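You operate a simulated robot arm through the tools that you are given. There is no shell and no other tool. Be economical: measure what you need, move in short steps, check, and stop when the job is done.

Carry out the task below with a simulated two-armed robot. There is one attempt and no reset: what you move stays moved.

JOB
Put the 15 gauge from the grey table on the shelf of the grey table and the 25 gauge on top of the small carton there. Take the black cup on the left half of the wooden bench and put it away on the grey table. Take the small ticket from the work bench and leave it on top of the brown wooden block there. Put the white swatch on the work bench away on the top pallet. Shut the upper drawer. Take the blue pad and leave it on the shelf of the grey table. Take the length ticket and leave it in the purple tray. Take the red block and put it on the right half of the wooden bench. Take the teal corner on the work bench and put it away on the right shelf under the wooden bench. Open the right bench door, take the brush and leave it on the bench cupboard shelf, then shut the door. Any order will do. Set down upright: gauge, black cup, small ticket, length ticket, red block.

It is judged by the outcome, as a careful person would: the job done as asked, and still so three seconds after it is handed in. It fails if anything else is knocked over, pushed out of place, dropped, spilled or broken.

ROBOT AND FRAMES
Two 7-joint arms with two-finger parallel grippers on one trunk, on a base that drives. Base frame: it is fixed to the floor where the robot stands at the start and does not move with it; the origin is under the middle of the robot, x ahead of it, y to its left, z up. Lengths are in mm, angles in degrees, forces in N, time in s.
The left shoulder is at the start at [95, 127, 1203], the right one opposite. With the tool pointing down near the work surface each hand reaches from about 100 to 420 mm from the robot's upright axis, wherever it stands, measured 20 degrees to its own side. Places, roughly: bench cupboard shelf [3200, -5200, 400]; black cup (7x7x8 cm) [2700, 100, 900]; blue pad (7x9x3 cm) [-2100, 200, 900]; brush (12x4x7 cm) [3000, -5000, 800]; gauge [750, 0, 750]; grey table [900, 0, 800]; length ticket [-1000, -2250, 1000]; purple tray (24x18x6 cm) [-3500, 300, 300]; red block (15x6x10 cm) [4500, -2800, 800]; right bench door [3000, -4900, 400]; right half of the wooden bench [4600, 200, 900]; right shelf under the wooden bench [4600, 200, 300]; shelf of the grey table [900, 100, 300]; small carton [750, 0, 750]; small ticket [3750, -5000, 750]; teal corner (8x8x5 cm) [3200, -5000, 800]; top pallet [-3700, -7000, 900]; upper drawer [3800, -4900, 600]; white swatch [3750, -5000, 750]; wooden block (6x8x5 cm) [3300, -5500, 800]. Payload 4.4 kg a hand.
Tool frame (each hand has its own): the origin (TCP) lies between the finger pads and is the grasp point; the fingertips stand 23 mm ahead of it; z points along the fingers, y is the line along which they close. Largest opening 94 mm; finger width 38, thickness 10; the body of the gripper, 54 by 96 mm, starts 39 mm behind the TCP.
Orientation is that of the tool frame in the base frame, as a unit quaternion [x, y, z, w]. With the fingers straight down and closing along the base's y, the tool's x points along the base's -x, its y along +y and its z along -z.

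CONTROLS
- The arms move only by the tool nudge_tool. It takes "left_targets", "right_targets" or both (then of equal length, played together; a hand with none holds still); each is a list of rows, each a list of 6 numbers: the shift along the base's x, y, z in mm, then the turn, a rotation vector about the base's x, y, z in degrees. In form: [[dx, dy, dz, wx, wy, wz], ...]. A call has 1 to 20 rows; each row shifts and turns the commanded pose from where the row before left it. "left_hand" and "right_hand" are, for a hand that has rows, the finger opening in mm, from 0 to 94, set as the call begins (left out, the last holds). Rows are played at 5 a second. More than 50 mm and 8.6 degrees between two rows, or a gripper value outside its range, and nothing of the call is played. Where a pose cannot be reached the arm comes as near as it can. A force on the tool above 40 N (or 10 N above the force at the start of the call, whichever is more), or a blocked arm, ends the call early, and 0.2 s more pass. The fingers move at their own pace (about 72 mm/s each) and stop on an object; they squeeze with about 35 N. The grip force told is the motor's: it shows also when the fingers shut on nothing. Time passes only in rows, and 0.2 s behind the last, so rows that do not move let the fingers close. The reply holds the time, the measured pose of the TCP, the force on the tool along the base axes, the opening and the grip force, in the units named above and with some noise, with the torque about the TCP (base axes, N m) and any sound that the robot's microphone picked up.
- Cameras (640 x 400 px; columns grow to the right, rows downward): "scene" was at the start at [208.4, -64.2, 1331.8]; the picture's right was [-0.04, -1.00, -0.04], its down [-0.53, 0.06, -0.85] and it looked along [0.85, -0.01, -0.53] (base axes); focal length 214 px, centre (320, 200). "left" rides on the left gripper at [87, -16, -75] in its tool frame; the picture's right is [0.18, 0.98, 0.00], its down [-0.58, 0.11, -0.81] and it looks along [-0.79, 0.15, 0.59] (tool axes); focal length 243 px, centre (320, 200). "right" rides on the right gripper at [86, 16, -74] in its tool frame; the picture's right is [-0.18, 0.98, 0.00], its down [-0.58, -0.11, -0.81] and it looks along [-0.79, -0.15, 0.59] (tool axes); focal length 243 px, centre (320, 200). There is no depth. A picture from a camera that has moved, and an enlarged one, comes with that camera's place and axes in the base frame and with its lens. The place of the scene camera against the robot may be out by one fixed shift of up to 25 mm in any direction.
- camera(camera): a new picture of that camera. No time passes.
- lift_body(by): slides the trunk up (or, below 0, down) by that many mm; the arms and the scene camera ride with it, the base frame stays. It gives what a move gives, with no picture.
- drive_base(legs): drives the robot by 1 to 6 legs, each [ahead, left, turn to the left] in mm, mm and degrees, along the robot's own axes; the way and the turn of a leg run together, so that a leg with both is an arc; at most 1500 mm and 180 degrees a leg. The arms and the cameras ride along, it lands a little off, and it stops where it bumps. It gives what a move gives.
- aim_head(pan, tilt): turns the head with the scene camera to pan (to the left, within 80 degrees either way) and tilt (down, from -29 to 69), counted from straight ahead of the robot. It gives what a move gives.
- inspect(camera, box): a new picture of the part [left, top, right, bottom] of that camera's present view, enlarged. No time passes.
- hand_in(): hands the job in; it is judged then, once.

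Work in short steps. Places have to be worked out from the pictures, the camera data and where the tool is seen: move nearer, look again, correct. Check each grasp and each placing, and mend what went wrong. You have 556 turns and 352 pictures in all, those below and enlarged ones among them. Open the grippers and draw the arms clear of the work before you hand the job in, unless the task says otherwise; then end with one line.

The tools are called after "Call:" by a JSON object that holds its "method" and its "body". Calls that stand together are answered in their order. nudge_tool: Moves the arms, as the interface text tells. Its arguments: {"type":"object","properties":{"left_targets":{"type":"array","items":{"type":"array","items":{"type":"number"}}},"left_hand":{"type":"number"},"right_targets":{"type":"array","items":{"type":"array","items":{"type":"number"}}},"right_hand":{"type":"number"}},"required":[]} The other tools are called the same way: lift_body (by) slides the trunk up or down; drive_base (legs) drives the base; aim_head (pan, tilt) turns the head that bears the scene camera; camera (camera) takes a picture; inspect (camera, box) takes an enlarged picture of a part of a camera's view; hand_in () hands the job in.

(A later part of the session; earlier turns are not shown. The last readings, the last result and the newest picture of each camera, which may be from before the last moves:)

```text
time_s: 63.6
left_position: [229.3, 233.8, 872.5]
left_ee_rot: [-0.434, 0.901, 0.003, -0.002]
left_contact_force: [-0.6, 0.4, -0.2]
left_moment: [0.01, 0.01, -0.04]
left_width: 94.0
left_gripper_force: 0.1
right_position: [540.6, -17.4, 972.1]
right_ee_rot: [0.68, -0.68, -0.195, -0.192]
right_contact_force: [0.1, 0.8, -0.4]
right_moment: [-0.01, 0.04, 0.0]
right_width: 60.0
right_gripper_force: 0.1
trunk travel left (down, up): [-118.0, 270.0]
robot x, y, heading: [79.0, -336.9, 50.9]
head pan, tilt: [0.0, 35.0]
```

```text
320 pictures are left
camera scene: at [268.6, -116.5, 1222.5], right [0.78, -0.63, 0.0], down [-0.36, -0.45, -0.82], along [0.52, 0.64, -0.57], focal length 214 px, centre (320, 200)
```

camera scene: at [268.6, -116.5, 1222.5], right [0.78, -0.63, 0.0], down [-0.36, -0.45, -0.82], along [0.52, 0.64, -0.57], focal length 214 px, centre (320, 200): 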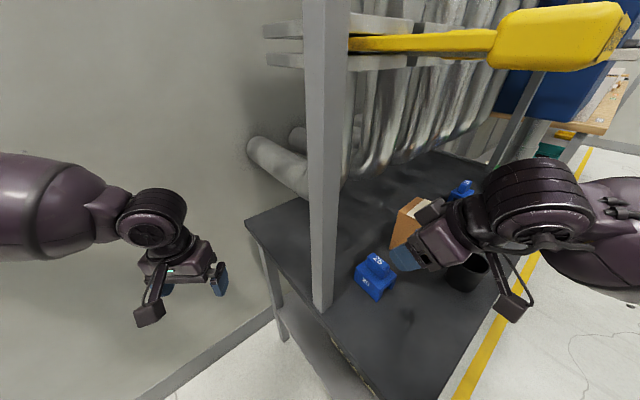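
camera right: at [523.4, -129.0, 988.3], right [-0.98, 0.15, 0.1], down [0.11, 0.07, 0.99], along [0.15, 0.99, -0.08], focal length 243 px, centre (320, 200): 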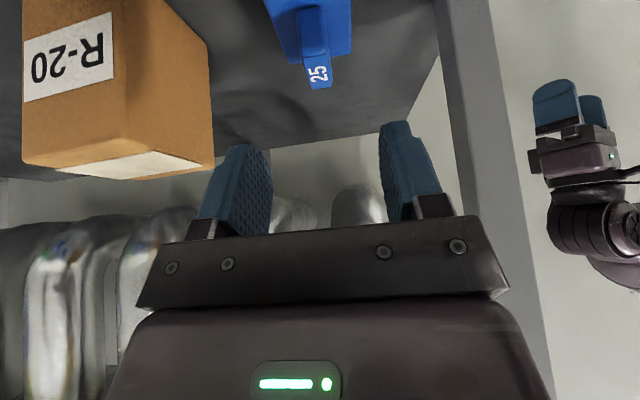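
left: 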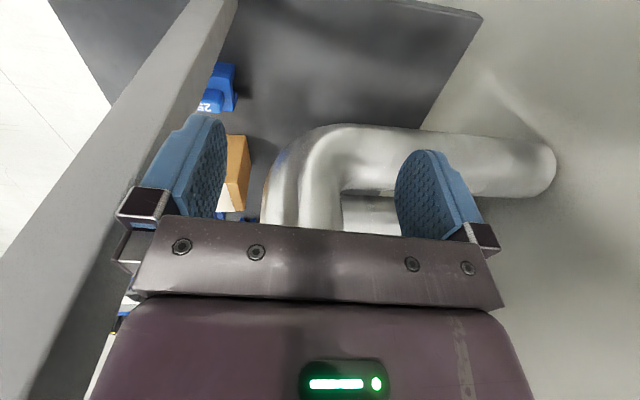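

Knob confirmed at about [541, 44, 878]. I move over it and down with the tilted hand.

Call:
{"method": "nudge_tool", "body": {"right_targets": [[0, 31, -20, 0, 0, 0], [0, 31, -20, 0, 0, 0], [0, 0, -26, 0, 0, 0]]}}

Call:
{"method": "camera", "body": {"camera": "right"}}

Call:
{"method": "camera", "body": {"camera": "scene"}}

```text
time_s: 64.4
left_position: [230.6, 232.7, 872.9]
left_ee_rot: [-0.435, 0.901, 0.003, 0.0]
left_contact_force: [0.2, 0.6, -0.3]
left_moment: [0.0, -0.03, -0.03]
left_width: 94.1
left_gripper_force: 0.1
right_position: [541.4, 45.5, 905.2]
right_ee_rot: [0.68, -0.679, -0.196, -0.194]
right_contact_force: [0.3, 0.6, -0.1]
right_moment: [-0.01, -0.01, -0.02]
right_width: 59.9
right_gripper_force: 0.0
trunk travel left (down, up): [-118.0, 270.0]
robot x, y, heading: [76.4, -337.3, 51.1]
head pan, tilt: [0.0, 35.0]
```

```text
319 pictures are left
camera right: at [525.0, -66.9, 922.2], right [-0.98, 0.15, 0.1], down [0.11, 0.07, 0.99], along [0.15, 0.99, -0.08], focal length 243 px, centre (320, 200)
```

right: 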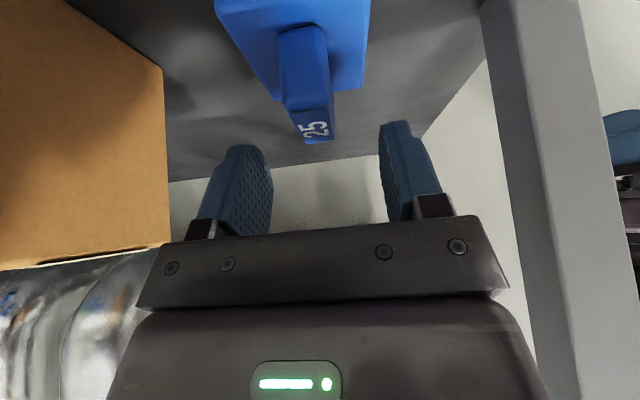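

```text
318 pictures are left
camera scene: at [268.5, -117.0, 1222.6], right [0.78, -0.63, 0.0], down [-0.36, -0.45, -0.82], along [0.52, 0.64, -0.57], focal length 214 px, centre (320, 200)
```

scene: 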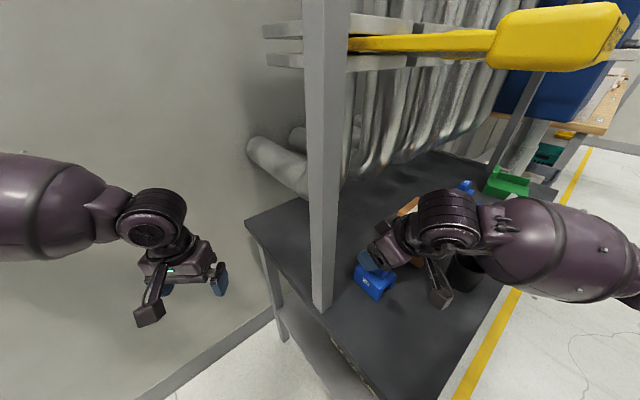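

The forearm clears the cup by about 40 mm. I lower onto the knob and close the fingers.

Call:
{"method": "nudge_tool", "body": {"right_targets": [[0, 0, -14, 0, 0, 0], [0, 0, -14, 0, 0, 0]]}}

Call:
{"method": "nudge_tool", "body": {"right_targets": [[0, 0, 0, 0, 0, 0], [0, 0, 0, 0, 0, 0], [0, 0, 0, 0, 0, 0]], "right_hand": 5}}

Call:
{"method": "camera", "body": {"camera": "right"}}

```text
time_s: 65.0
left_position: [228.8, 233.1, 872.0]
left_ee_rot: [-0.434, 0.901, 0.003, -0.001]
left_contact_force: [-0.2, -0.7, -0.2]
left_moment: [0.05, 0.05, -0.01]
left_width: 94.3
left_gripper_force: 0.1
right_position: [540.6, 46.0, 877.5]
right_ee_rot: [0.68, -0.68, -0.196, -0.193]
right_contact_force: [-0.4, -0.6, -0.2]
right_moment: [0.01, -0.02, 0.03]
right_width: 60.0
right_gripper_force: 0.0
trunk travel left (down, up): [-118.0, 270.0]
robot x, y, heading: [72.9, -339.1, 50.8]
head pan, tilt: [0.0, 35.0]
```

```text
time_s: 65.8
left_position: [230.3, 233.6, 873.8]
left_ee_rot: [-0.434, 0.901, 0.002, 0.0]
left_contact_force: [-0.2, 0.5, -0.1]
left_moment: [-0.01, 0.03, 0.0]
left_width: 93.9
left_gripper_force: 0.1
right_position: [540.3, 45.9, 877.9]
right_ee_rot: [0.68, -0.679, -0.196, -0.194]
right_contact_force: [0.3, 0.0, 0.4]
right_moment: [0.04, -0.01, -0.01]
right_width: 19.9
right_gripper_force: 35.0
trunk travel left (down, up): [-118.0, 270.0]
robot x, y, heading: [74.4, -337.3, 50.7]
head pan, tilt: [0.0, 35.0]
```

```text
317 pictures are left
camera right: at [524.0, -66.6, 893.7], right [-0.98, 0.15, 0.1], down [0.11, 0.07, 0.99], along [0.15, 0.99, -0.08], focal length 243 px, centre (320, 200)
```

right: 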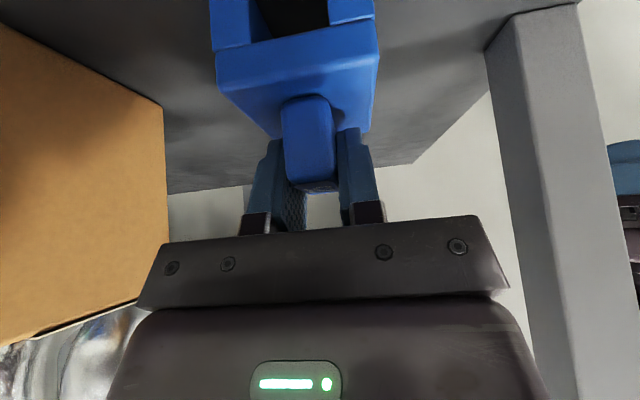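

Grip holds at 20 mm. I lift the gauge clear, then back off to bring it to the carton from the front.

Call:
{"method": "nudge_tool", "body": {"right_targets": [[0, 0, 30, 0, 0, 0], [0, 0, 30, 0, 0, 0], [0, 0, 30, 0, 0, 0]]}}

Call:
{"method": "drive_base", "body": {"legs": [[-120, 0, 0], [0, -600, 0], [0, 0, 39]]}}

Call:
{"method": "camera", "body": {"camera": "scene"}}

```text
time_s: 66.6
left_position: [229.7, 232.7, 873.9]
left_ee_rot: [-0.434, 0.901, 0.002, -0.001]
left_contact_force: [-0.6, -0.3, 0.1]
left_moment: [0.0, -0.01, 0.03]
left_width: 93.7
left_gripper_force: 0.1
right_position: [539.8, 45.6, 967.8]
right_ee_rot: [0.68, -0.679, -0.195, -0.193]
right_contact_force: [-0.1, 1.0, -0.5]
right_moment: [-0.03, -0.02, 0.03]
right_width: 19.7
right_gripper_force: 35.1
trunk travel left (down, up): [-118.0, 270.0]
robot x, y, heading: [79.3, -336.9, 51.1]
head pan, tilt: [0.0, 35.0]
```

```text
time_s: 75.0
left_position: [213.5, -268.6, 872.5]
left_ee_rot: [0.714, -0.7, -0.002, 0.002]
left_contact_force: [-0.1, 0.1, 0.1]
left_moment: [0.0, 0.01, 0.06]
left_width: 94.1
left_gripper_force: 0.1
right_position: [573.0, -214.6, 966.9]
right_ee_rot: [0.871, -0.408, -0.25, -0.115]
right_contact_force: [0.1, 0.5, -1.8]
right_moment: [-0.03, -0.07, 0.01]
right_width: 19.6
right_gripper_force: 34.9
trunk travel left (down, up): [-118.0, 270.0]
robot x, y, heading: [460.1, -811.8, 90.5]
head pan, tilt: [0.0, 35.0]
```

```text
316 pictures are left
camera scene: at [461.4, -517.9, 1222.6], right [1.0, 0.01, 0.0], down [0.01, -0.57, -0.82], along [-0.01, 0.82, -0.57], focal length 214 px, centre (320, 200)
```

scene: 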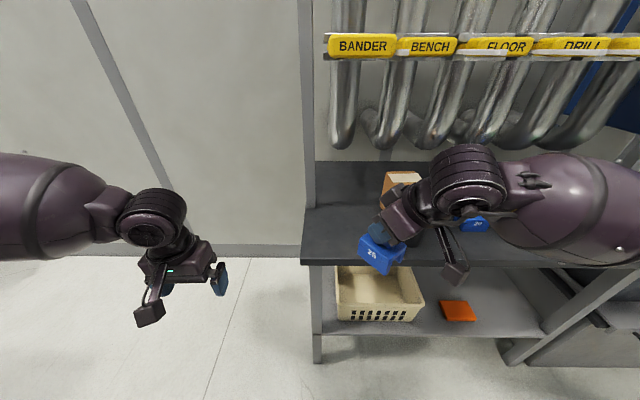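

Gauge is still held. I turn the hand back by −39° to square and raise it to carton height.

Call:
{"method": "nudge_tool", "body": {"right_targets": [[0, 0, 11, 0, 0, -7.8], [0, 0, 11, 0, 0, -7.8], [0, 0, 11, 0, 0, -7.8], [0, 0, 11, 0, 0, -7.8], [0, 0, 11, 0, 0, -7.8]]}}

Call:
{"method": "drive_base", "body": {"legs": [[0, -127, 0]]}}

Call:
{"method": "camera", "body": {"camera": "scene"}}

Call:
{"method": "camera", "body": {"camera": "right"}}

```text
time_s: 76.2
left_position: [213.7, -267.8, 872.4]
left_ee_rot: [0.714, -0.7, -0.002, 0.001]
left_contact_force: [0.3, 0.2, 0.3]
left_moment: [-0.01, -0.01, -0.04]
left_width: 93.9
left_gripper_force: 0.0
right_position: [573.7, -214.5, 1022.5]
right_ee_rot: [0.683, -0.676, -0.196, -0.192]
right_contact_force: [0.8, -0.2, -1.0]
right_moment: [0.01, 0.01, -0.03]
right_width: 19.7
right_gripper_force: 35.3
trunk travel left (down, up): [-118.0, 270.0]
robot x, y, heading: [461.3, -805.4, 90.7]
head pan, tilt: [0.0, 35.0]
```

```text
time_s: 78.0
left_position: [343.8, -266.1, 873.4]
left_ee_rot: [0.713, -0.701, -0.003, 0.002]
left_contact_force: [0.1, -0.3, 0.8]
left_moment: [0.01, 0.0, -0.01]
left_width: 94.0
left_gripper_force: 0.0
right_position: [702.6, -213.4, 1021.8]
right_ee_rot: [0.683, -0.676, -0.197, -0.193]
right_contact_force: [0.5, 0.1, -1.5]
right_moment: [0.01, 0.02, 0.01]
right_width: 19.6
right_gripper_force: 35.0
trunk travel left (down, up): [-118.0, 270.0]
robot x, y, heading: [585.3, -804.8, 90.3]
head pan, tilt: [0.0, 35.0]
```

```text
315 pictures are left
camera scene: at [589.4, -516.6, 1222.6], right [1.0, 0.01, 0.0], down [0.0, -0.57, -0.82], along [-0.01, 0.82, -0.57], focal length 214 px, centre (320, 200)
```

scene: 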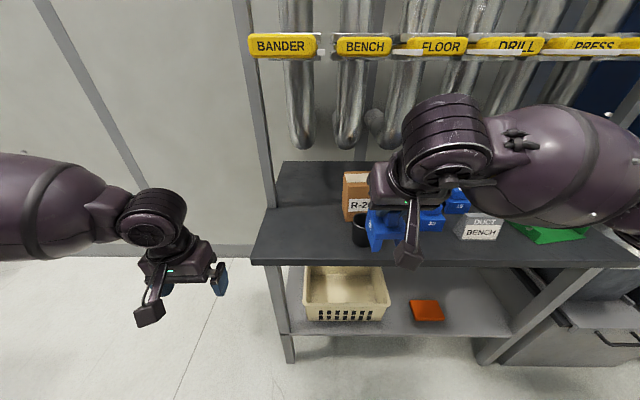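

```text
314 pictures are left
camera right: at [686.9, -325.8, 1039.0], right [-0.98, 0.15, 0.1], down [0.11, 0.07, 0.99], along [0.14, 0.99, -0.08], focal length 243 px, centre (320, 200)
```

right: 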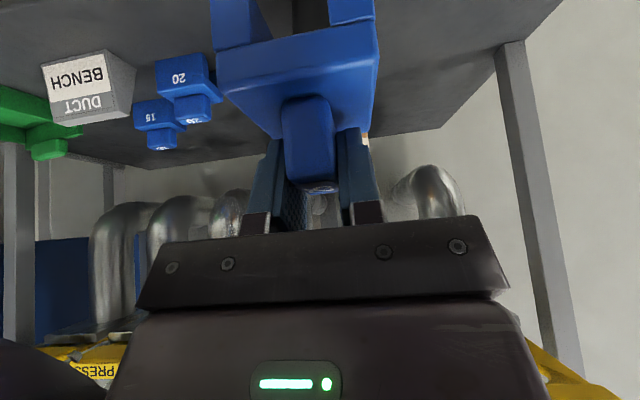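

The carton's left edge is near x 661, so its centre is near [708, 33]. I drive ahead 180 and look again.

Call:
{"method": "drive_base", "body": {"legs": [[170, 0, 0]]}}

Call:
{"method": "camera", "body": {"camera": "right"}}

Call:
{"method": "inspect", "body": {"camera": "scene", "box": [300, 0, 560, 300]}}

```text
time_s: 79.5
left_position: [342.0, -94.4, 872.8]
left_ee_rot: [0.713, -0.701, -0.002, 0.002]
left_contact_force: [0.0, 0.5, -0.7]
left_moment: [0.0, -0.02, 0.01]
left_width: 94.2
left_gripper_force: 0.1
right_position: [701.4, -42.6, 1020.6]
right_ee_rot: [0.684, -0.676, -0.197, -0.192]
right_contact_force: [0.6, -0.2, -1.8]
right_moment: [-0.01, 0.03, 0.01]
right_width: 19.7
right_gripper_force: 34.9
trunk travel left (down, up): [-118.0, 270.0]
robot x, y, heading: [581.9, -633.5, 90.3]
head pan, tilt: [0.0, 35.0]
```

```text
313 pictures are left
camera right: at [686.0, -155.2, 1038.9], right [-0.98, 0.15, 0.1], down [0.11, 0.07, 0.99], along [0.14, 0.99, -0.08], focal length 243 px, centre (320, 200)
```

right: 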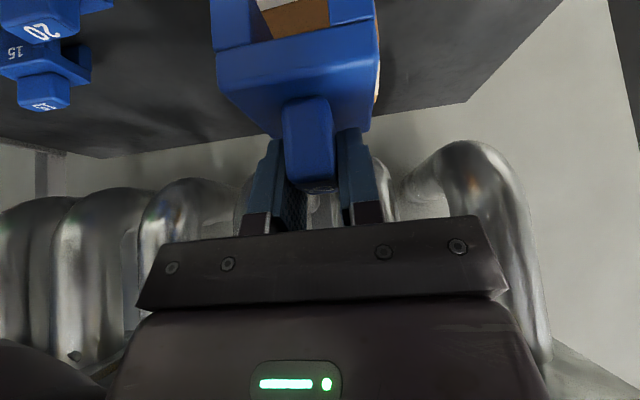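

```text
1.33 times, centred on (430, 150) of scene
camera zoom: at [588.2, -345.7, 1222.5], right [1.0, 0.01, 0.0], down [0.0, -0.57, -0.82], along [-0.01, 0.82, -0.57], focal length 286 px, centre (173, 267)
```

zoom: 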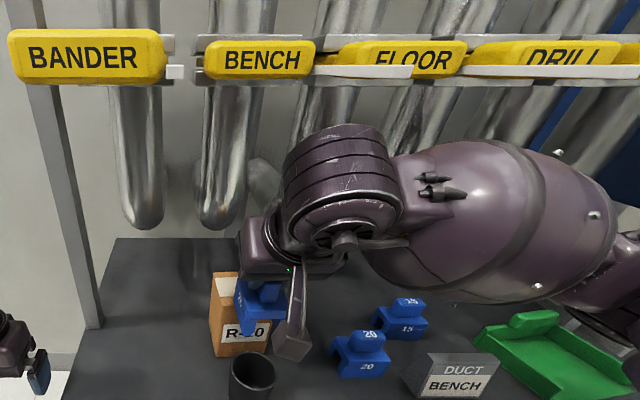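

The carton spans about x 665–760, so I go ahead 65 and shift 9 mm right.

Call:
{"method": "drive_base", "body": {"legs": [[68, 0, 0]]}}

Call:
{"method": "nudge_tool", "body": {"right_targets": [[9, 0, 0, 0, 0, 0], [0, 0, 0, 0, 0, 0]]}}

Call:
{"method": "camera", "body": {"camera": "right"}}

Call:
{"method": "inspect", "body": {"camera": "scene", "box": [300, 0, 560, 300]}}

```text
time_s: 80.5
left_position: [340.7, -27.1, 872.8]
left_ee_rot: [0.712, -0.702, -0.001, 0.002]
left_contact_force: [0.3, 1.2, -0.1]
left_moment: [0.0, -0.01, 0.04]
left_width: 93.7
left_gripper_force: 0.1
right_position: [701.5, 23.7, 1022.2]
right_ee_rot: [0.683, -0.677, -0.196, -0.192]
right_contact_force: [0.0, 0.8, -2.0]
right_moment: [-0.02, -0.02, 0.0]
right_width: 19.6
right_gripper_force: 35.2
trunk travel left (down, up): [-118.0, 270.0]
robot x, y, heading: [586.5, -565.3, 90.5]
head pan, tilt: [0.0, 35.0]
```

```text
time_s: 81.1
left_position: [342.1, -28.8, 873.1]
left_ee_rot: [0.713, -0.702, -0.003, 0.001]
left_contact_force: [0.7, -0.1, -0.2]
left_moment: [0.03, -0.01, -0.01]
left_width: 94.0
left_gripper_force: 0.1
right_position: [709.1, 24.5, 1021.7]
right_ee_rot: [0.683, -0.677, -0.196, -0.192]
right_contact_force: [0.0, -0.3, -1.1]
right_moment: [-0.03, 0.0, 0.01]
right_width: 19.7
right_gripper_force: 35.0
trunk travel left (down, up): [-118.0, 270.0]
robot x, y, heading: [586.6, -565.3, 90.1]
head pan, tilt: [0.0, 35.0]
```

```text
311 pictures are left
camera right: at [694.4, -87.3, 1039.4], right [-0.98, 0.15, 0.1], down [0.11, 0.07, 0.99], along [0.14, 0.99, -0.08], focal length 243 px, centre (320, 200)
```

right: 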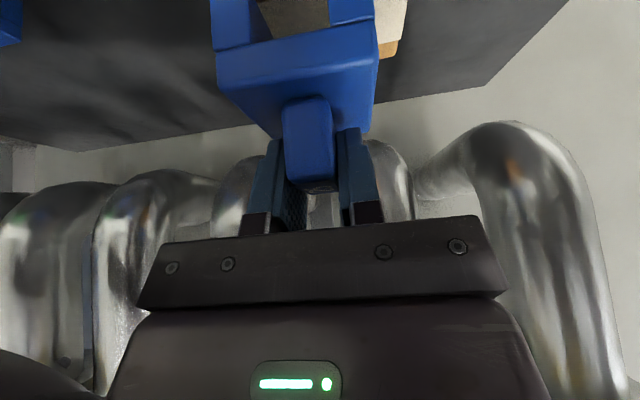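

```text
1.33 times, centred on (430, 150) of scene
camera zoom: at [587.7, -278.3, 1222.5], right [1.0, 0.01, 0.0], down [0.0, -0.57, -0.82], along [-0.01, 0.82, -0.57], focal length 286 px, centre (173, 267)
```

zoom: 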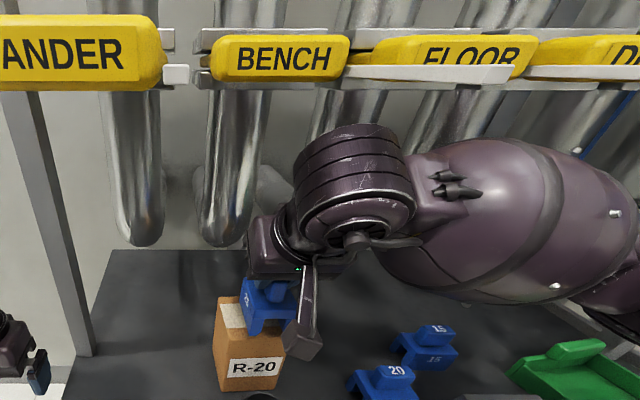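

The gauge lies within the carton's top (about x 655–748, y −15–80). I lower in small steps until contact.

Call:
{"method": "nudge_tool", "body": {"right_targets": [[-3, 6, -4, 0, 0, 0], [0, 0, -4, 0, 0, 0]]}}

Call:
{"method": "camera", "body": {"camera": "right"}}

```text
time_s: 81.7
left_position: [341.6, -28.4, 874.2]
left_ee_rot: [0.712, -0.702, -0.003, 0.001]
left_contact_force: [-0.1, -0.1, -0.3]
left_moment: [0.0, -0.01, 0.01]
left_width: 94.0
left_gripper_force: 0.1
right_position: [706.5, 30.0, 1014.8]
right_ee_rot: [0.683, -0.677, -0.198, -0.193]
right_contact_force: [-0.1, -0.2, -2.0]
right_moment: [0.02, 0.04, 0.01]
right_width: 19.9
right_gripper_force: 34.5
trunk travel left (down, up): [-118.0, 270.0]
robot x, y, heading: [588.2, -570.2, 90.3]
head pan, tilt: [0.0, 35.0]
```

```text
309 pictures are left
camera right: at [691.5, -82.1, 1031.1], right [-0.98, 0.15, 0.1], down [0.11, 0.07, 0.99], along [0.14, 0.99, -0.08], focal length 243 px, centre (320, 200)
```

right: 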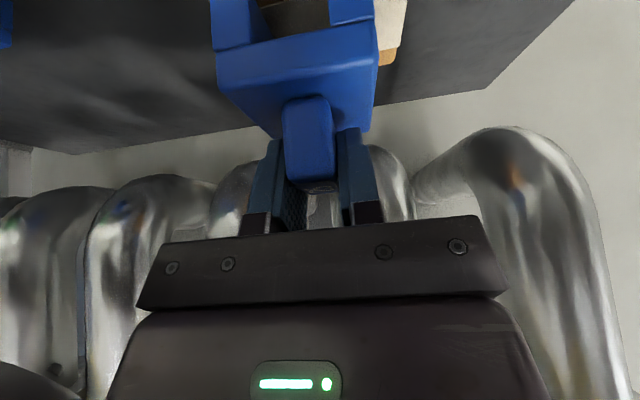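

Still free. I keep lowering by 3 mm rows, watching the force.

Call:
{"method": "nudge_tool", "body": {"right_targets": [[0, 0, -3, 0, 0, 0], [0, 0, -3, 0, 0, 0], [0, 0, -3, 0, 0, 0], [0, 0, -3, 0, 0, 0]]}}

```text
time_s: 82.7
left_position: [341.5, -28.7, 875.1]
left_ee_rot: [0.713, -0.702, -0.004, 0.0]
left_contact_force: [-1.0, -0.3, 0.1]
left_moment: [0.0, 0.03, -0.04]
left_width: 94.2
left_gripper_force: 0.0
right_position: [707.5, 30.0, 1007.5]
right_ee_rot: [0.682, -0.676, -0.199, -0.195]
right_contact_force: [1.0, 1.1, 19.0]
right_moment: [-0.55, -0.23, -0.02]
right_width: 19.7
right_gripper_force: 35.4
trunk travel left (down, up): [-118.0, 270.0]
robot x, y, heading: [587.1, -570.3, 90.3]
head pan, tilt: [0.0, 35.0]
```

Contact at 19 N, so the gauge rests on the carton. I ease off 5 mm, open, and check.

Call:
{"method": "nudge_tool", "body": {"right_targets": [[0, 0, 5, 0, 0, 0], [0, 0, 0, 0, 0, 0]]}}

Call:
{"method": "nudge_tool", "body": {"right_targets": [[0, 0, 0, 0, 0, 0], [0, 0, 0, 0, 0, 0]], "right_hand": 50}}

Call:
{"method": "camera", "body": {"camera": "right"}}

```text
time_s: 83.3
left_position: [341.4, -28.3, 871.7]
left_ee_rot: [0.713, -0.702, -0.001, 0.001]
left_contact_force: [0.0, 0.7, -0.1]
left_moment: [0.01, 0.03, 0.0]
left_width: 94.0
left_gripper_force: 0.1
right_position: [707.0, 30.7, 1008.8]
right_ee_rot: [0.683, -0.677, -0.196, -0.192]
right_contact_force: [-1.2, 1.7, 4.3]
right_moment: [0.38, -0.01, 0.09]
right_width: 19.7
right_gripper_force: 34.7
trunk travel left (down, up): [-118.0, 270.0]
robot x, y, heading: [588.5, -567.9, 90.2]
head pan, tilt: [0.0, 35.0]
```

```text
time_s: 83.9
left_position: [341.7, -27.6, 872.6]
left_ee_rot: [0.713, -0.701, -0.002, 0.001]
left_contact_force: [0.2, -0.3, 0.2]
left_moment: [0.01, 0.01, -0.01]
left_width: 94.4
left_gripper_force: 0.1
right_position: [706.6, 31.3, 1008.5]
right_ee_rot: [0.683, -0.677, -0.196, -0.193]
right_contact_force: [-0.1, -0.1, -0.3]
right_moment: [-0.01, -0.04, 0.0]
right_width: 50.0
right_gripper_force: 0.1
trunk travel left (down, up): [-118.0, 270.0]
robot x, y, heading: [586.7, -568.2, 90.3]
head pan, tilt: [0.0, 35.0]
```

```text
308 pictures are left
camera right: at [691.6, -81.6, 1024.2], right [-0.98, 0.15, 0.1], down [0.11, 0.07, 0.99], along [0.14, 0.99, -0.08], focal length 243 px, centre (320, 200)
```

right: 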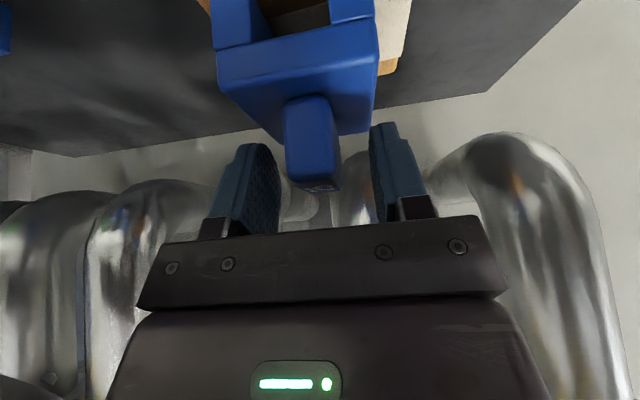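

The gauge stands on the carton. I raise slightly and back straight out.

Call:
{"method": "nudge_tool", "body": {"right_targets": [[0, -10, 6, 0, 0, 0], [0, -30, 6, 0, 0, 0], [0, -40, 0, 0, 0, 0]]}}

Call:
{"method": "drive_base", "body": {"legs": [[-220, 0, 0]]}}

Call:
{"method": "camera", "body": {"camera": "scene"}}

Call:
{"method": "camera", "body": {"camera": "right"}}

```text
time_s: 84.7
left_position: [341.1, -28.5, 871.1]
left_ee_rot: [0.713, -0.702, -0.002, 0.003]
left_contact_force: [-0.4, 0.7, -0.1]
left_moment: [0.0, 0.01, 0.03]
left_width: 94.0
left_gripper_force: 0.1
right_position: [696.3, -28.4, 1018.6]
right_ee_rot: [0.683, -0.678, -0.194, -0.192]
right_contact_force: [0.2, 0.3, -0.6]
right_moment: [-0.02, -0.04, -0.01]
right_width: 50.1
right_gripper_force: 0.1
right hand out of reach, approached as far as the arm can: row 3
trunk travel left (down, up): [-118.0, 270.0]
robot x, y, heading: [588.7, -567.8, 90.4]
head pan, tilt: [0.0, 35.0]
```

```text
time_s: 86.3
left_position: [341.6, -244.2, 873.4]
left_ee_rot: [0.713, -0.701, -0.002, 0.001]
left_contact_force: [0.0, 0.9, 0.2]
left_moment: [0.05, 0.0, -0.01]
left_width: 94.0
left_gripper_force: 0.1
right_position: [698.8, -247.0, 1021.0]
right_ee_rot: [0.683, -0.677, -0.196, -0.192]
right_contact_force: [0.0, -0.7, 0.7]
right_moment: [0.02, -0.01, 0.01]
right_width: 49.9
right_gripper_force: 0.1
trunk travel left (down, up): [-118.0, 270.0]
robot x, y, heading: [586.7, -783.8, 90.3]
head pan, tilt: [0.0, 35.0]
```

```text
307 pictures are left
camera scene: at [589.2, -495.5, 1222.7], right [1.0, 0.01, 0.0], down [0.0, -0.57, -0.82], along [-0.01, 0.82, -0.57], focal length 214 px, centre (320, 200)
```

scene: 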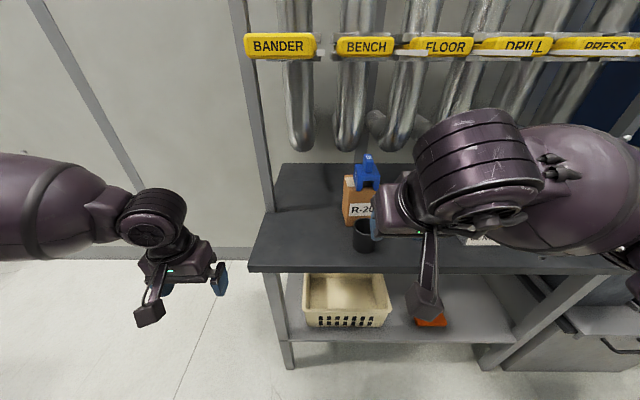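

```text
306 pictures are left
camera right: at [683.4, -359.4, 1038.0], right [-0.98, 0.15, 0.1], down [0.11, 0.07, 0.99], along [0.14, 0.99, -0.08], focal length 243 px, centre (320, 200)
```

right: 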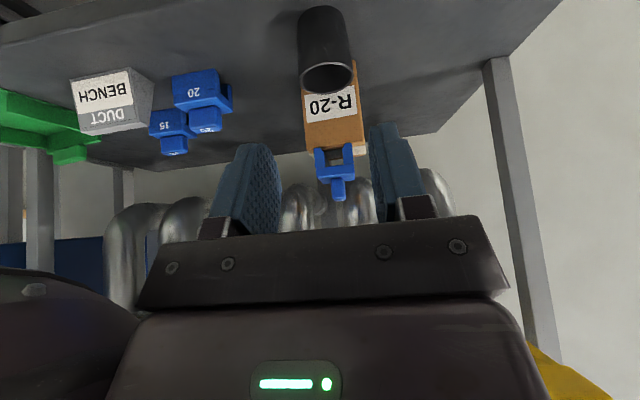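

The 25 gauge now stands on the carton. Next is the 15 gauge near [990, 50]: I set the hand vertical and drive right to line up.

Call:
{"method": "nudge_tool", "body": {"right_targets": [[0, 0, 0, -8, 0, 0], [0, 0, 0, -8, 0, 0], [0, 0, 0, -8, 0, 0], [0, 0, 0, -8, 0, 0]], "right_hand": 60}}

Call:
{"method": "drive_base", "body": {"legs": [[0, -290, 0], [170, 0, 0]]}}

Call:
{"method": "camera", "body": {"camera": "right"}}

Call:
{"method": "camera", "body": {"camera": "scene"}}

```text
time_s: 87.3
left_position: [342.5, -244.4, 872.3]
left_ee_rot: [0.713, -0.701, -0.002, 0.002]
left_contact_force: [0.0, -0.7, -0.2]
left_moment: [-0.02, 0.0, 0.0]
left_width: 93.9
left_gripper_force: 0.1
right_position: [698.3, -247.5, 1021.0]
right_ee_rot: [0.71, -0.705, -0.001, 0.004]
right_contact_force: [-0.2, 0.0, -0.2]
right_moment: [-0.01, -0.04, 0.0]
right_width: 60.0
right_gripper_force: 0.0
trunk travel left (down, up): [-118.0, 270.0]
robot x, y, heading: [587.2, -783.6, 90.4]
head pan, tilt: [0.0, 35.0]
```

```text
time_s: 91.5
left_position: [621.8, -74.0, 871.9]
left_ee_rot: [0.715, -0.699, -0.003, 0.001]
left_contact_force: [1.3, 0.2, -0.5]
left_moment: [0.01, 0.01, 0.01]
left_width: 94.0
left_gripper_force: 0.1
right_position: [978.1, -73.5, 1020.0]
right_ee_rot: [0.712, -0.702, -0.002, 0.003]
right_contact_force: [-0.3, -0.4, -0.1]
right_moment: [0.0, -0.01, 0.04]
right_width: 59.9
right_gripper_force: 0.1
trunk travel left (down, up): [-118.0, 270.0]
robot x, y, heading: [869.0, -611.1, 90.9]
head pan, tilt: [0.0, 35.0]
```

```text
305 pictures are left
camera right: at [962.7, -159.7, 1094.8], right [-0.99, 0.17, 0.01], down [0.11, 0.58, 0.8], along [0.13, 0.79, -0.59], focal length 243 px, centre (320, 200)
```

right: 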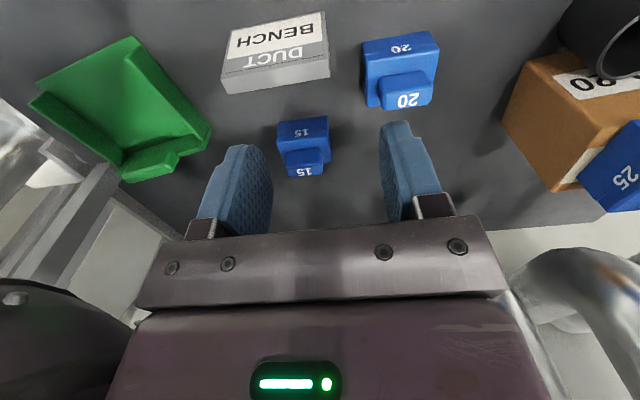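

```text
304 pictures are left
camera scene: at [869.6, -322.4, 1222.4], right [1.0, 0.01, 0.0], down [0.01, -0.57, -0.82], along [-0.01, 0.82, -0.57], focal length 214 px, centre (320, 200)
```

scene: 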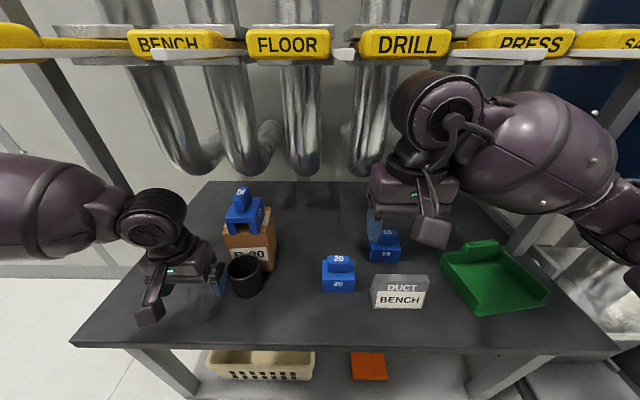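

The left hand is close to the cup, so I lift it and shift it left first. The 15 gauge's knob runs along x, so the fingers must close along y.

Call:
{"method": "nudge_tool", "body": {"left_targets": [[-10, 0, 40, 0, 0, 0], [-30, 0, 40, 0, 0, 0], [-30, -40, 0, 0, 0, 0]]}}

Call:
{"method": "inspect", "body": {"camera": "right", "box": [200, 0, 460, 230]}}

```text
time_s: 92.3
left_position: [550.1, -115.7, 952.5]
left_ee_rot: [0.715, -0.699, -0.005, 0.002]
left_contact_force: [-0.3, -0.8, 0.2]
left_moment: [0.0, -0.04, 0.0]
left_width: 94.1
left_gripper_force: 0.2
right_position: [977.4, -74.9, 1023.6]
right_ee_rot: [0.712, -0.702, -0.003, 0.001]
right_contact_force: [0.9, -0.6, 0.4]
right_moment: [0.01, 0.0, 0.0]
right_width: 60.1
right_gripper_force: 0.0
trunk travel left (down, up): [-118.0, 270.0]
robot x, y, heading: [867.4, -613.3, 90.8]
head pan, tilt: [0.0, 35.0]
```

```text
1.74 times, centred on (330, 115) of right
camera zoom: at [962.4, -161.8, 1096.4], right [-0.99, 0.17, 0.01], down [0.11, 0.58, 0.81], along [0.13, 0.8, -0.59], focal length 422 px, centre (303, 348)
```

zoom: 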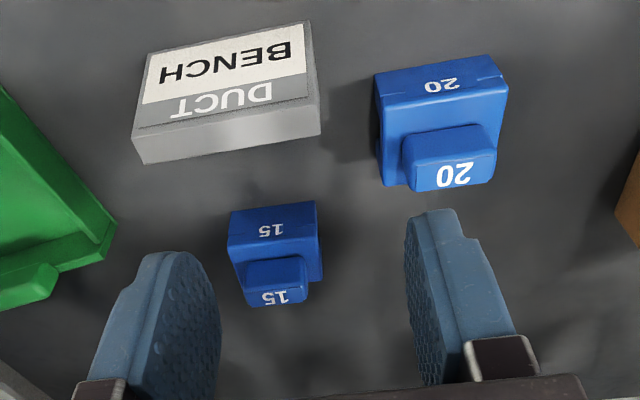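

The 15 gauge's knob is near [1019, 70, 875], about 19 mm thick along y. I turn the right hand by −90° and lower a little.

Call:
{"method": "nudge_tool", "body": {"right_targets": [[0, 0, -8, 0, 0, -8.2], [0, 0, -8, 0, 0, -8.2], [0, 0, -8, 0, 0, -8.2], [0, 0, -8, 0, 0, -8.2], [0, 0, 0, 0, 0, -8.2], [0, 0, 0, 0, 0, -8.2], [0, 0, 0, 0, 0, -8.2], [0, 0, 0, 0, 0, -8.2], [0, 0, 0, 0, 0, -8.2], [0, 0, 0, 0, 0, -8.2], [0, 0, 0, 0, 0, -8]]}}

Call:
{"method": "camera", "body": {"camera": "right"}}

Call:
{"method": "camera", "body": {"camera": "scene"}}

```text
time_s: 94.7
left_position: [550.3, -114.6, 949.5]
left_ee_rot: [0.715, -0.699, -0.002, 0.002]
left_contact_force: [0.3, -0.4, -1.1]
left_moment: [-0.01, 0.0, 0.0]
left_width: 94.1
left_gripper_force: 0.0
right_position: [977.4, -73.4, 989.9]
right_ee_rot: [-0.004, 1.0, 0.003, -0.001]
right_contact_force: [0.4, 0.3, -0.4]
right_moment: [-0.02, -0.01, 0.01]
right_width: 60.3
right_gripper_force: 0.0
trunk travel left (down, up): [-118.0, 270.0]
robot x, y, heading: [866.2, -611.3, 90.7]
head pan, tilt: [0.0, 35.0]
```

```text
302 pictures are left
camera right: at [890.9, -58.2, 1063.1], right [0.17, 0.98, 0.01], down [0.58, -0.11, 0.8], along [0.79, -0.14, -0.59], focal length 243 px, centre (320, 200)
```

right: 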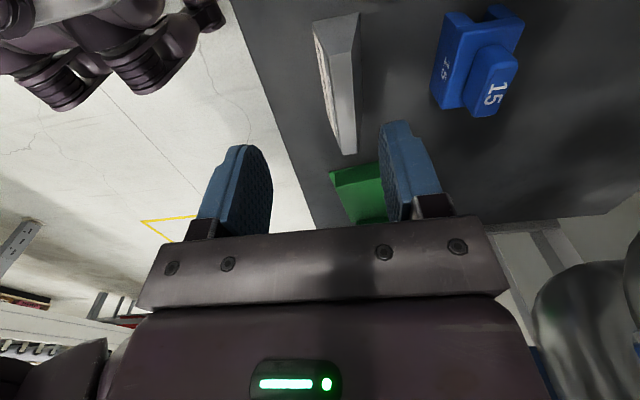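

```text
301 pictures are left
camera scene: at [869.6, -323.0, 1222.6], right [1.0, 0.01, 0.0], down [0.01, -0.57, -0.82], along [-0.01, 0.82, -0.57], focal length 214 px, centre (320, 200)
```

scene: 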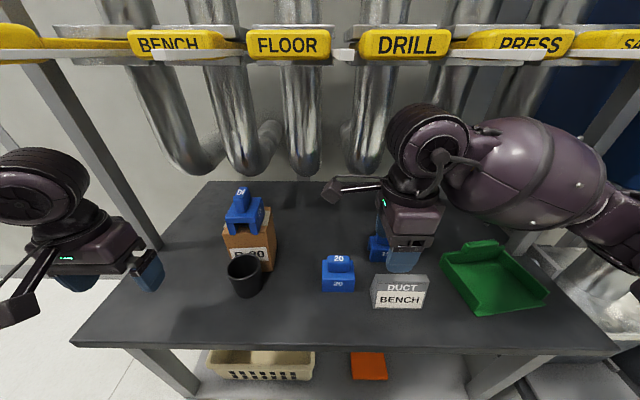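

The knob top triangulates to [1017, 57, 884]. I pull the left hand back so its forearm will not meet the post, then drive ahead 95.

Call:
{"method": "nudge_tool", "body": {"left_targets": [[0, -40, 0, 0, 0, 0], [0, -40, 0, 0, 0, 0], [0, -40, 0, 0, 0, 0]], "right_targets": [[13, 0, 0, 0, 0, 0], [13, 0, 0, 0, 0, 0], [13, 0, 0, 0, 0, 0]]}}

Call:
{"method": "drive_base", "body": {"legs": [[95, 0, 0]]}}

Call:
{"method": "nudge_tool", "body": {"right_targets": [[0, 18, -15, 0, 0, 0], [0, 18, -15, 0, 0, 0], [0, 0, -20, 0, 0, 0]]}}

Call:
{"method": "camera", "body": {"camera": "right"}}

Call:
{"method": "camera", "body": {"camera": "scene"}}

```text
time_s: 95.5
left_position: [542.6, -158.1, 946.1]
left_ee_rot: [0.723, -0.691, -0.005, -0.002]
left_contact_force: [0.3, 1.1, 0.7]
left_moment: [0.02, -0.03, -0.02]
left_width: 94.1
left_gripper_force: 0.0
left hand out of reach, approached as far as the arm can: row 1, 2, 3
right_position: [1015.8, -75.8, 989.6]
right_ee_rot: [-0.007, 1.0, 0.003, -0.001]
right_contact_force: [-0.8, -0.1, -0.6]
right_moment: [-0.01, 0.0, -0.01]
right_width: 59.9
right_gripper_force: 0.1
trunk travel left (down, up): [-118.0, 270.0]
robot x, y, heading: [870.8, -609.6, 90.9]
head pan, tilt: [0.0, 35.0]
```

```text
time_s: 96.6
left_position: [541.3, -63.0, 945.4]
left_ee_rot: [0.724, -0.69, -0.005, 0.0]
left_contact_force: [-0.4, 0.8, -0.6]
left_moment: [-0.02, 0.0, 0.0]
left_width: 94.2
left_gripper_force: 0.1
right_position: [1014.1, 21.0, 988.6]
right_ee_rot: [-0.006, 1.0, 0.003, -0.002]
right_contact_force: [0.1, -0.6, 0.1]
right_moment: [-0.01, -0.01, 0.0]
right_width: 60.1
right_gripper_force: 0.0
trunk travel left (down, up): [-118.0, 270.0]
robot x, y, heading: [867.8, -513.4, 90.9]
head pan, tilt: [0.0, 35.0]
```

```text
time_s: 97.4
left_position: [542.3, -62.7, 946.2]
left_ee_rot: [0.723, -0.691, -0.005, -0.001]
left_contact_force: [-0.5, 0.4, 0.6]
left_moment: [-0.02, -0.01, -0.02]
left_width: 94.0
left_gripper_force: 0.0
right_position: [1013.9, 57.2, 938.8]
right_ee_rot: [-0.007, 1.0, 0.004, -0.001]
right_contact_force: [-0.8, 0.0, 0.2]
right_moment: [-0.01, 0.01, 0.03]
right_width: 59.9
right_gripper_force: 0.0
trunk travel left (down, up): [-118.0, 270.0]
robot x, y, heading: [870.5, -514.7, 90.8]
head pan, tilt: [0.0, 35.0]
```

```text
300 pictures are left
camera right: at [927.6, 71.4, 1012.5], right [0.17, 0.99, 0.01], down [0.58, -0.11, 0.8], along [0.79, -0.13, -0.59], focal length 243 px, centre (320, 200)
```

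right: 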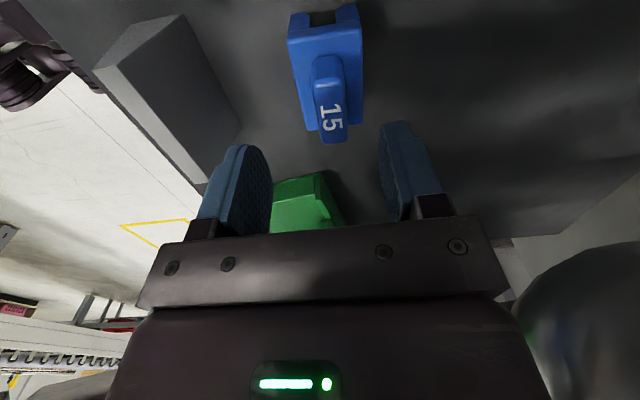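

```text
299 pictures are left
camera scene: at [868.4, -228.4, 1222.5], right [1.0, 0.01, 0.0], down [0.01, -0.57, -0.82], along [-0.01, 0.82, -0.57], focal length 214 px, centre (320, 200)
```

scene: 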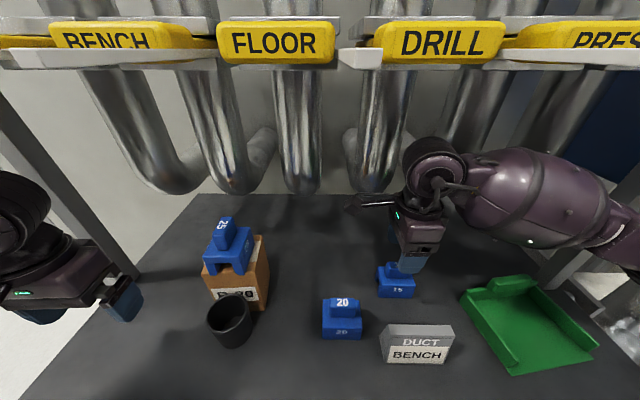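

The knob sits about 7 mm further in +y. I correct and lower onto it.

Call:
{"method": "nudge_tool", "body": {"right_targets": [[0, 7, -20, 0, 0, 0], [0, 0, -20, 0, 0, 0], [0, 0, -10, 0, 0, 0], [0, 0, -10, 0, 0, 0]]}}

Call:
{"method": "camera", "body": {"camera": "right"}}

```text
time_s: 98.4
left_position: [541.2, -63.3, 945.4]
left_ee_rot: [0.723, -0.69, -0.004, -0.001]
left_contact_force: [0.1, 0.1, 0.5]
left_moment: [0.01, -0.01, 0.01]
left_width: 93.9
left_gripper_force: 0.2
right_position: [1012.6, 64.4, 878.9]
right_ee_rot: [-0.007, 1.0, 0.004, 0.0]
right_contact_force: [0.1, 0.0, -0.6]
right_moment: [-0.02, 0.0, -0.05]
right_width: 60.1
right_gripper_force: 0.1
trunk travel left (down, up): [-118.0, 270.0]
robot x, y, heading: [866.4, -516.7, 90.7]
head pan, tilt: [0.0, 35.0]
```

```text
298 pictures are left
camera right: at [926.2, 78.3, 953.4], right [0.17, 0.99, 0.01], down [0.58, -0.11, 0.8], along [0.79, -0.13, -0.59], focal length 243 px, centre (320, 200)
```

right: 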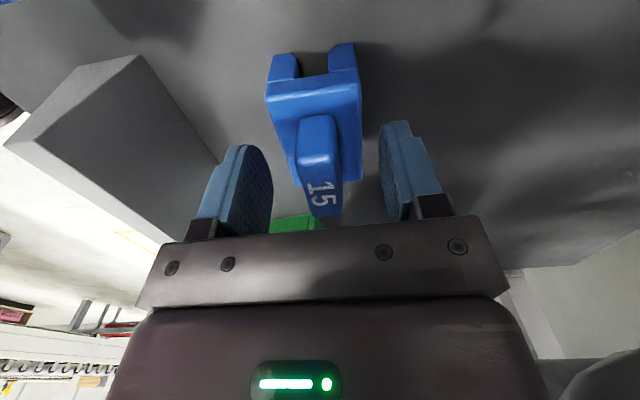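

The knob is between the fingers. I lower 3 mm more and close.

Call:
{"method": "nudge_tool", "body": {"right_targets": [[0, 1, -3, 0, 0, 0]]}}

Call:
{"method": "nudge_tool", "body": {"right_targets": [[0, 0, 0, 0, 0, 0], [0, 0, 0, 0, 0, 0], [0, 0, 0, 0, 0, 0]], "right_hand": 5}}

Call:
{"method": "nudge_tool", "body": {"right_targets": [[0, 0, 25, 0, 0, 0], [0, 0, 25, 0, 0, 0], [0, 0, 25, 0, 0, 0], [0, 0, 25, 0, 0, 0]]}}

Call:
{"method": "camera", "body": {"camera": "scene"}}

```text
time_s: 98.8
left_position: [542.0, -64.0, 945.6]
left_ee_rot: [0.723, -0.691, -0.004, 0.0]
left_contact_force: [-0.1, 0.1, -0.6]
left_moment: [0.0, 0.0, -0.03]
left_width: 94.2
left_gripper_force: 0.0
right_position: [1013.6, 64.3, 876.5]
right_ee_rot: [-0.007, 1.0, 0.004, -0.001]
right_contact_force: [-0.2, 0.5, 0.1]
right_moment: [0.0, -0.02, 0.0]
right_width: 60.2
right_gripper_force: 0.0
trunk travel left (down, up): [-118.0, 270.0]
robot x, y, heading: [867.5, -514.4, 90.8]
head pan, tilt: [0.0, 35.0]
```

```text
time_s: 99.6
left_position: [542.0, -63.2, 948.1]
left_ee_rot: [0.724, -0.69, -0.005, 0.0]
left_contact_force: [-0.2, 0.8, 0.4]
left_moment: [0.0, 0.01, 0.02]
left_width: 94.2
left_gripper_force: 0.1
right_position: [1013.8, 63.0, 876.8]
right_ee_rot: [-0.007, 1.0, 0.003, 0.0]
right_contact_force: [-0.7, -0.3, 0.9]
right_moment: [-0.01, 0.0, 0.0]
right_width: 19.7
right_gripper_force: 35.2
trunk travel left (down, up): [-118.0, 270.0]
robot x, y, heading: [876.1, -516.1, 90.9]
head pan, tilt: [0.0, 35.0]
```

```text
time_s: 100.6
left_position: [541.5, -63.4, 945.5]
left_ee_rot: [0.724, -0.69, -0.004, -0.001]
left_contact_force: [-1.0, 0.1, 0.5]
left_moment: [-0.01, 0.0, -0.02]
left_width: 94.1
left_gripper_force: 0.0
right_position: [1015.3, 62.6, 976.2]
right_ee_rot: [-0.007, 1.0, 0.005, -0.001]
right_contact_force: [-0.7, 0.0, -1.8]
right_moment: [-0.01, 0.01, 0.0]
right_width: 19.8
right_gripper_force: 35.2
trunk travel left (down, up): [-118.0, 270.0]
robot x, y, heading: [866.6, -514.6, 90.9]
head pan, tilt: [0.0, 35.0]
```

```text
297 pictures are left
camera scene: at [868.2, -228.8, 1222.7], right [1.0, 0.01, 0.0], down [0.01, -0.57, -0.82], along [-0.01, 0.82, -0.57], focal length 214 px, centre (320, 200)
```

scene: 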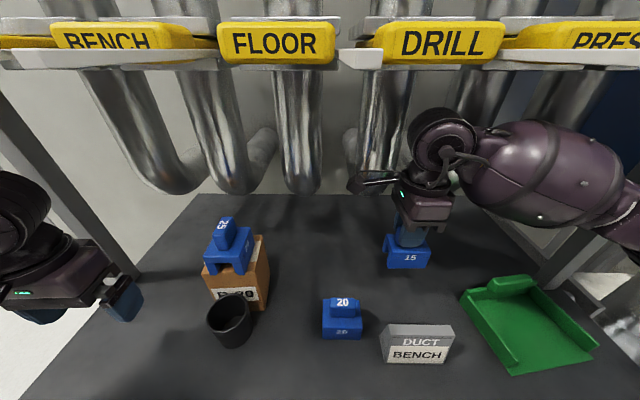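

Held. I raise 25 more and back away from the table.

Call:
{"method": "nudge_tool", "body": {"right_targets": [[0, 0, 12, 0, 0, 0], [0, 0, 13, 0, 0, 0]]}}

Call:
{"method": "drive_base", "body": {"legs": [[-400, 0, 0]]}}

Call:
{"method": "aim_head", "body": {"pan": -10, "tilt": 45}}

Call:
{"method": "camera", "body": {"camera": "scene"}}

```text
time_s: 101.2
left_position: [541.7, -63.3, 945.5]
left_ee_rot: [0.723, -0.69, -0.004, -0.001]
left_contact_force: [0.7, 0.5, -0.8]
left_moment: [0.0, 0.04, -0.04]
left_width: 94.0
left_gripper_force: 0.0
right_position: [1015.6, 62.9, 1001.4]
right_ee_rot: [-0.007, 1.0, 0.005, 0.0]
right_contact_force: [0.2, -0.1, -0.7]
right_moment: [0.01, -0.01, -0.02]
right_width: 19.4
right_gripper_force: 35.3
trunk travel left (down, up): [-118.0, 270.0]
robot x, y, heading: [867.0, -514.0, 90.7]
head pan, tilt: [0.0, 35.0]
```

```text
time_s: 103.8
left_position: [549.3, -469.2, 945.3]
left_ee_rot: [0.72, -0.694, -0.004, 0.0]
left_contact_force: [-0.1, -1.4, 0.0]
left_moment: [0.01, -0.04, 0.0]
left_width: 93.7
left_gripper_force: 0.0
right_position: [1024.3, -346.0, 1001.4]
right_ee_rot: [-0.003, 1.0, 0.003, -0.002]
right_contact_force: [-0.4, -0.9, -0.7]
right_moment: [0.04, -0.02, 0.0]
right_width: 19.6
right_gripper_force: 34.3
trunk travel left (down, up): [-118.0, 270.0]
robot x, y, heading: [872.6, -924.9, 90.2]
head pan, tilt: [0.0, 35.0]
```

```text
time_s: 104.5
left_position: [549.3, -467.4, 945.0]
left_ee_rot: [0.72, -0.694, -0.004, 0.0]
left_contact_force: [0.1, -0.4, 0.6]
left_moment: [-0.04, -0.02, -0.02]
left_width: 93.7
left_gripper_force: 0.1
right_position: [1025.4, -345.5, 1001.2]
right_ee_rot: [-0.003, 1.0, 0.003, -0.002]
right_contact_force: [0.1, 0.4, -1.0]
right_moment: [-0.02, 0.0, -0.03]
right_width: 19.8
right_gripper_force: 34.9
trunk travel left (down, up): [-118.0, 270.0]
robot x, y, heading: [872.3, -925.3, 90.4]
head pan, tilt: [-10.0, 45.0]
```

```text
296 pictures are left
camera scene: at [889.0, -644.0, 1207.8], right [0.99, -0.17, 0.0], down [-0.12, -0.7, -0.71], along [0.12, 0.7, -0.71], focal length 214 px, centre (320, 200)
```

scene: 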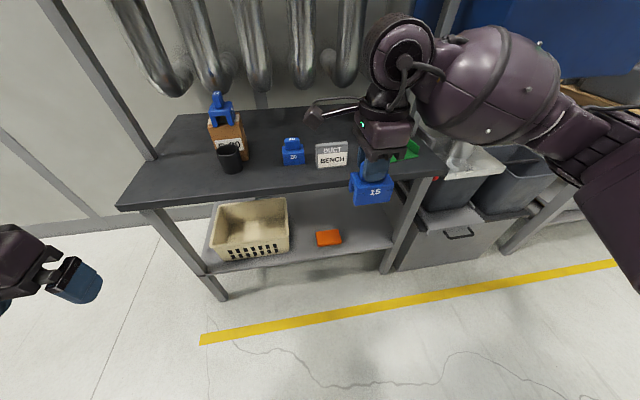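

The shelf sits near z 290 with its front edge inset to about y −115; there is a gap between basket and orange pad near x 910. I turn the hand back by 90° and lower the trunk.

Call:
{"method": "nudge_tool", "body": {"right_targets": [[0, 0, -12, 0, 0, 8.2], [0, 0, -12, 0, 0, 8.2], [0, 0, -12, 0, 0, 8.2], [0, 0, -12, 0, 0, 8.2], [0, 0, -12, 0, 0, 8.2], [0, 0, -12, 0, 0, 8.2], [0, 0, -12, 0, 0, 8.2], [0, 0, -12, 0, 0, 8.2], [0, 0, -12, 0, 0, 8.2], [0, 0, -12, 0, 0, 8.2], [0, 0, 0, 0, 0, 8]]}}

Call:
{"method": "drive_base", "body": {"legs": [[-100, 113, 0]]}}

Call:
{"method": "lift_body", "body": {"by": -110}}

Call:
{"method": "camera", "body": {"camera": "scene"}}

```text
time_s: 106.9
left_position: [550.1, -467.4, 945.6]
left_ee_rot: [0.72, -0.694, -0.004, -0.001]
left_contact_force: [-1.1, -0.3, -0.3]
left_moment: [-0.01, -0.04, 0.01]
left_width: 93.7
left_gripper_force: 0.0
right_position: [1024.3, -347.4, 881.1]
right_ee_rot: [0.709, -0.705, -0.002, 0.003]
right_contact_force: [-0.1, 0.3, -1.1]
right_moment: [-0.02, 0.01, 0.03]
right_width: 19.7
right_gripper_force: 34.5
trunk travel left (down, up): [-118.0, 270.0]
robot x, y, heading: [874.6, -925.7, 90.3]
head pan, tilt: [-10.0, 45.0]
```

```text
time_s: 108.5
left_position: [435.8, -568.4, 945.5]
left_ee_rot: [0.721, -0.693, -0.004, -0.001]
left_contact_force: [-0.4, -0.5, 0.1]
left_moment: [0.0, -0.05, 0.01]
left_width: 94.1
left_gripper_force: 0.0
right_position: [912.2, -445.4, 881.0]
right_ee_rot: [0.709, -0.705, -0.002, 0.003]
right_contact_force: [-0.6, 0.2, -1.8]
right_moment: [-0.04, -0.02, 0.02]
right_width: 19.5
right_gripper_force: 34.7
trunk travel left (down, up): [-118.0, 270.0]
robot x, y, heading: [764.4, -1022.8, 90.6]
head pan, tilt: [-10.0, 45.0]
```

```text
time_s: 109.9
left_position: [436.8, -574.2, 754.4]
left_ee_rot: [0.713, -0.685, 0.104, 0.111]
left_contact_force: [-0.1, -0.5, 0.0]
left_moment: [-0.02, 0.0, -0.02]
left_width: 93.8
left_gripper_force: 0.0
right_position: [910.9, -445.1, 773.0]
right_ee_rot: [0.709, -0.705, -0.003, 0.001]
right_contact_force: [-0.9, -0.6, -1.9]
right_moment: [-0.03, -0.01, -0.02]
right_width: 19.7
right_gripper_force: 35.1
trunk travel left (down, up): [-8.0, 380.0]
robot x, y, heading: [757.3, -1025.5, 90.4]
head pan, tilt: [-10.0, 45.0]
```

```text
295 pictures are left
camera scene: at [775.4, -653.5, 1072.8], right [0.99, -0.17, 0.0], down [-0.12, -0.7, -0.71], along [0.12, 0.7, -0.71], focal length 214 px, centre (320, 200)
```

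scene: 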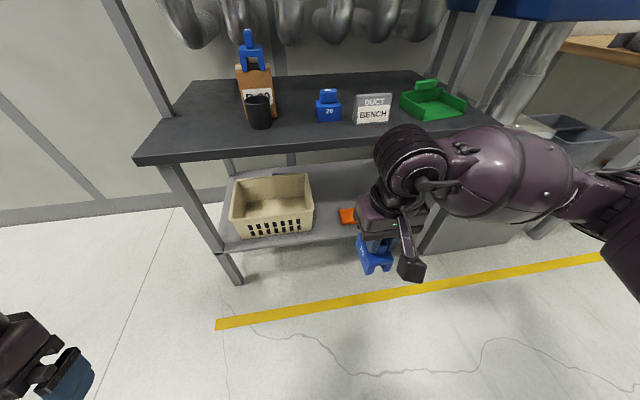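

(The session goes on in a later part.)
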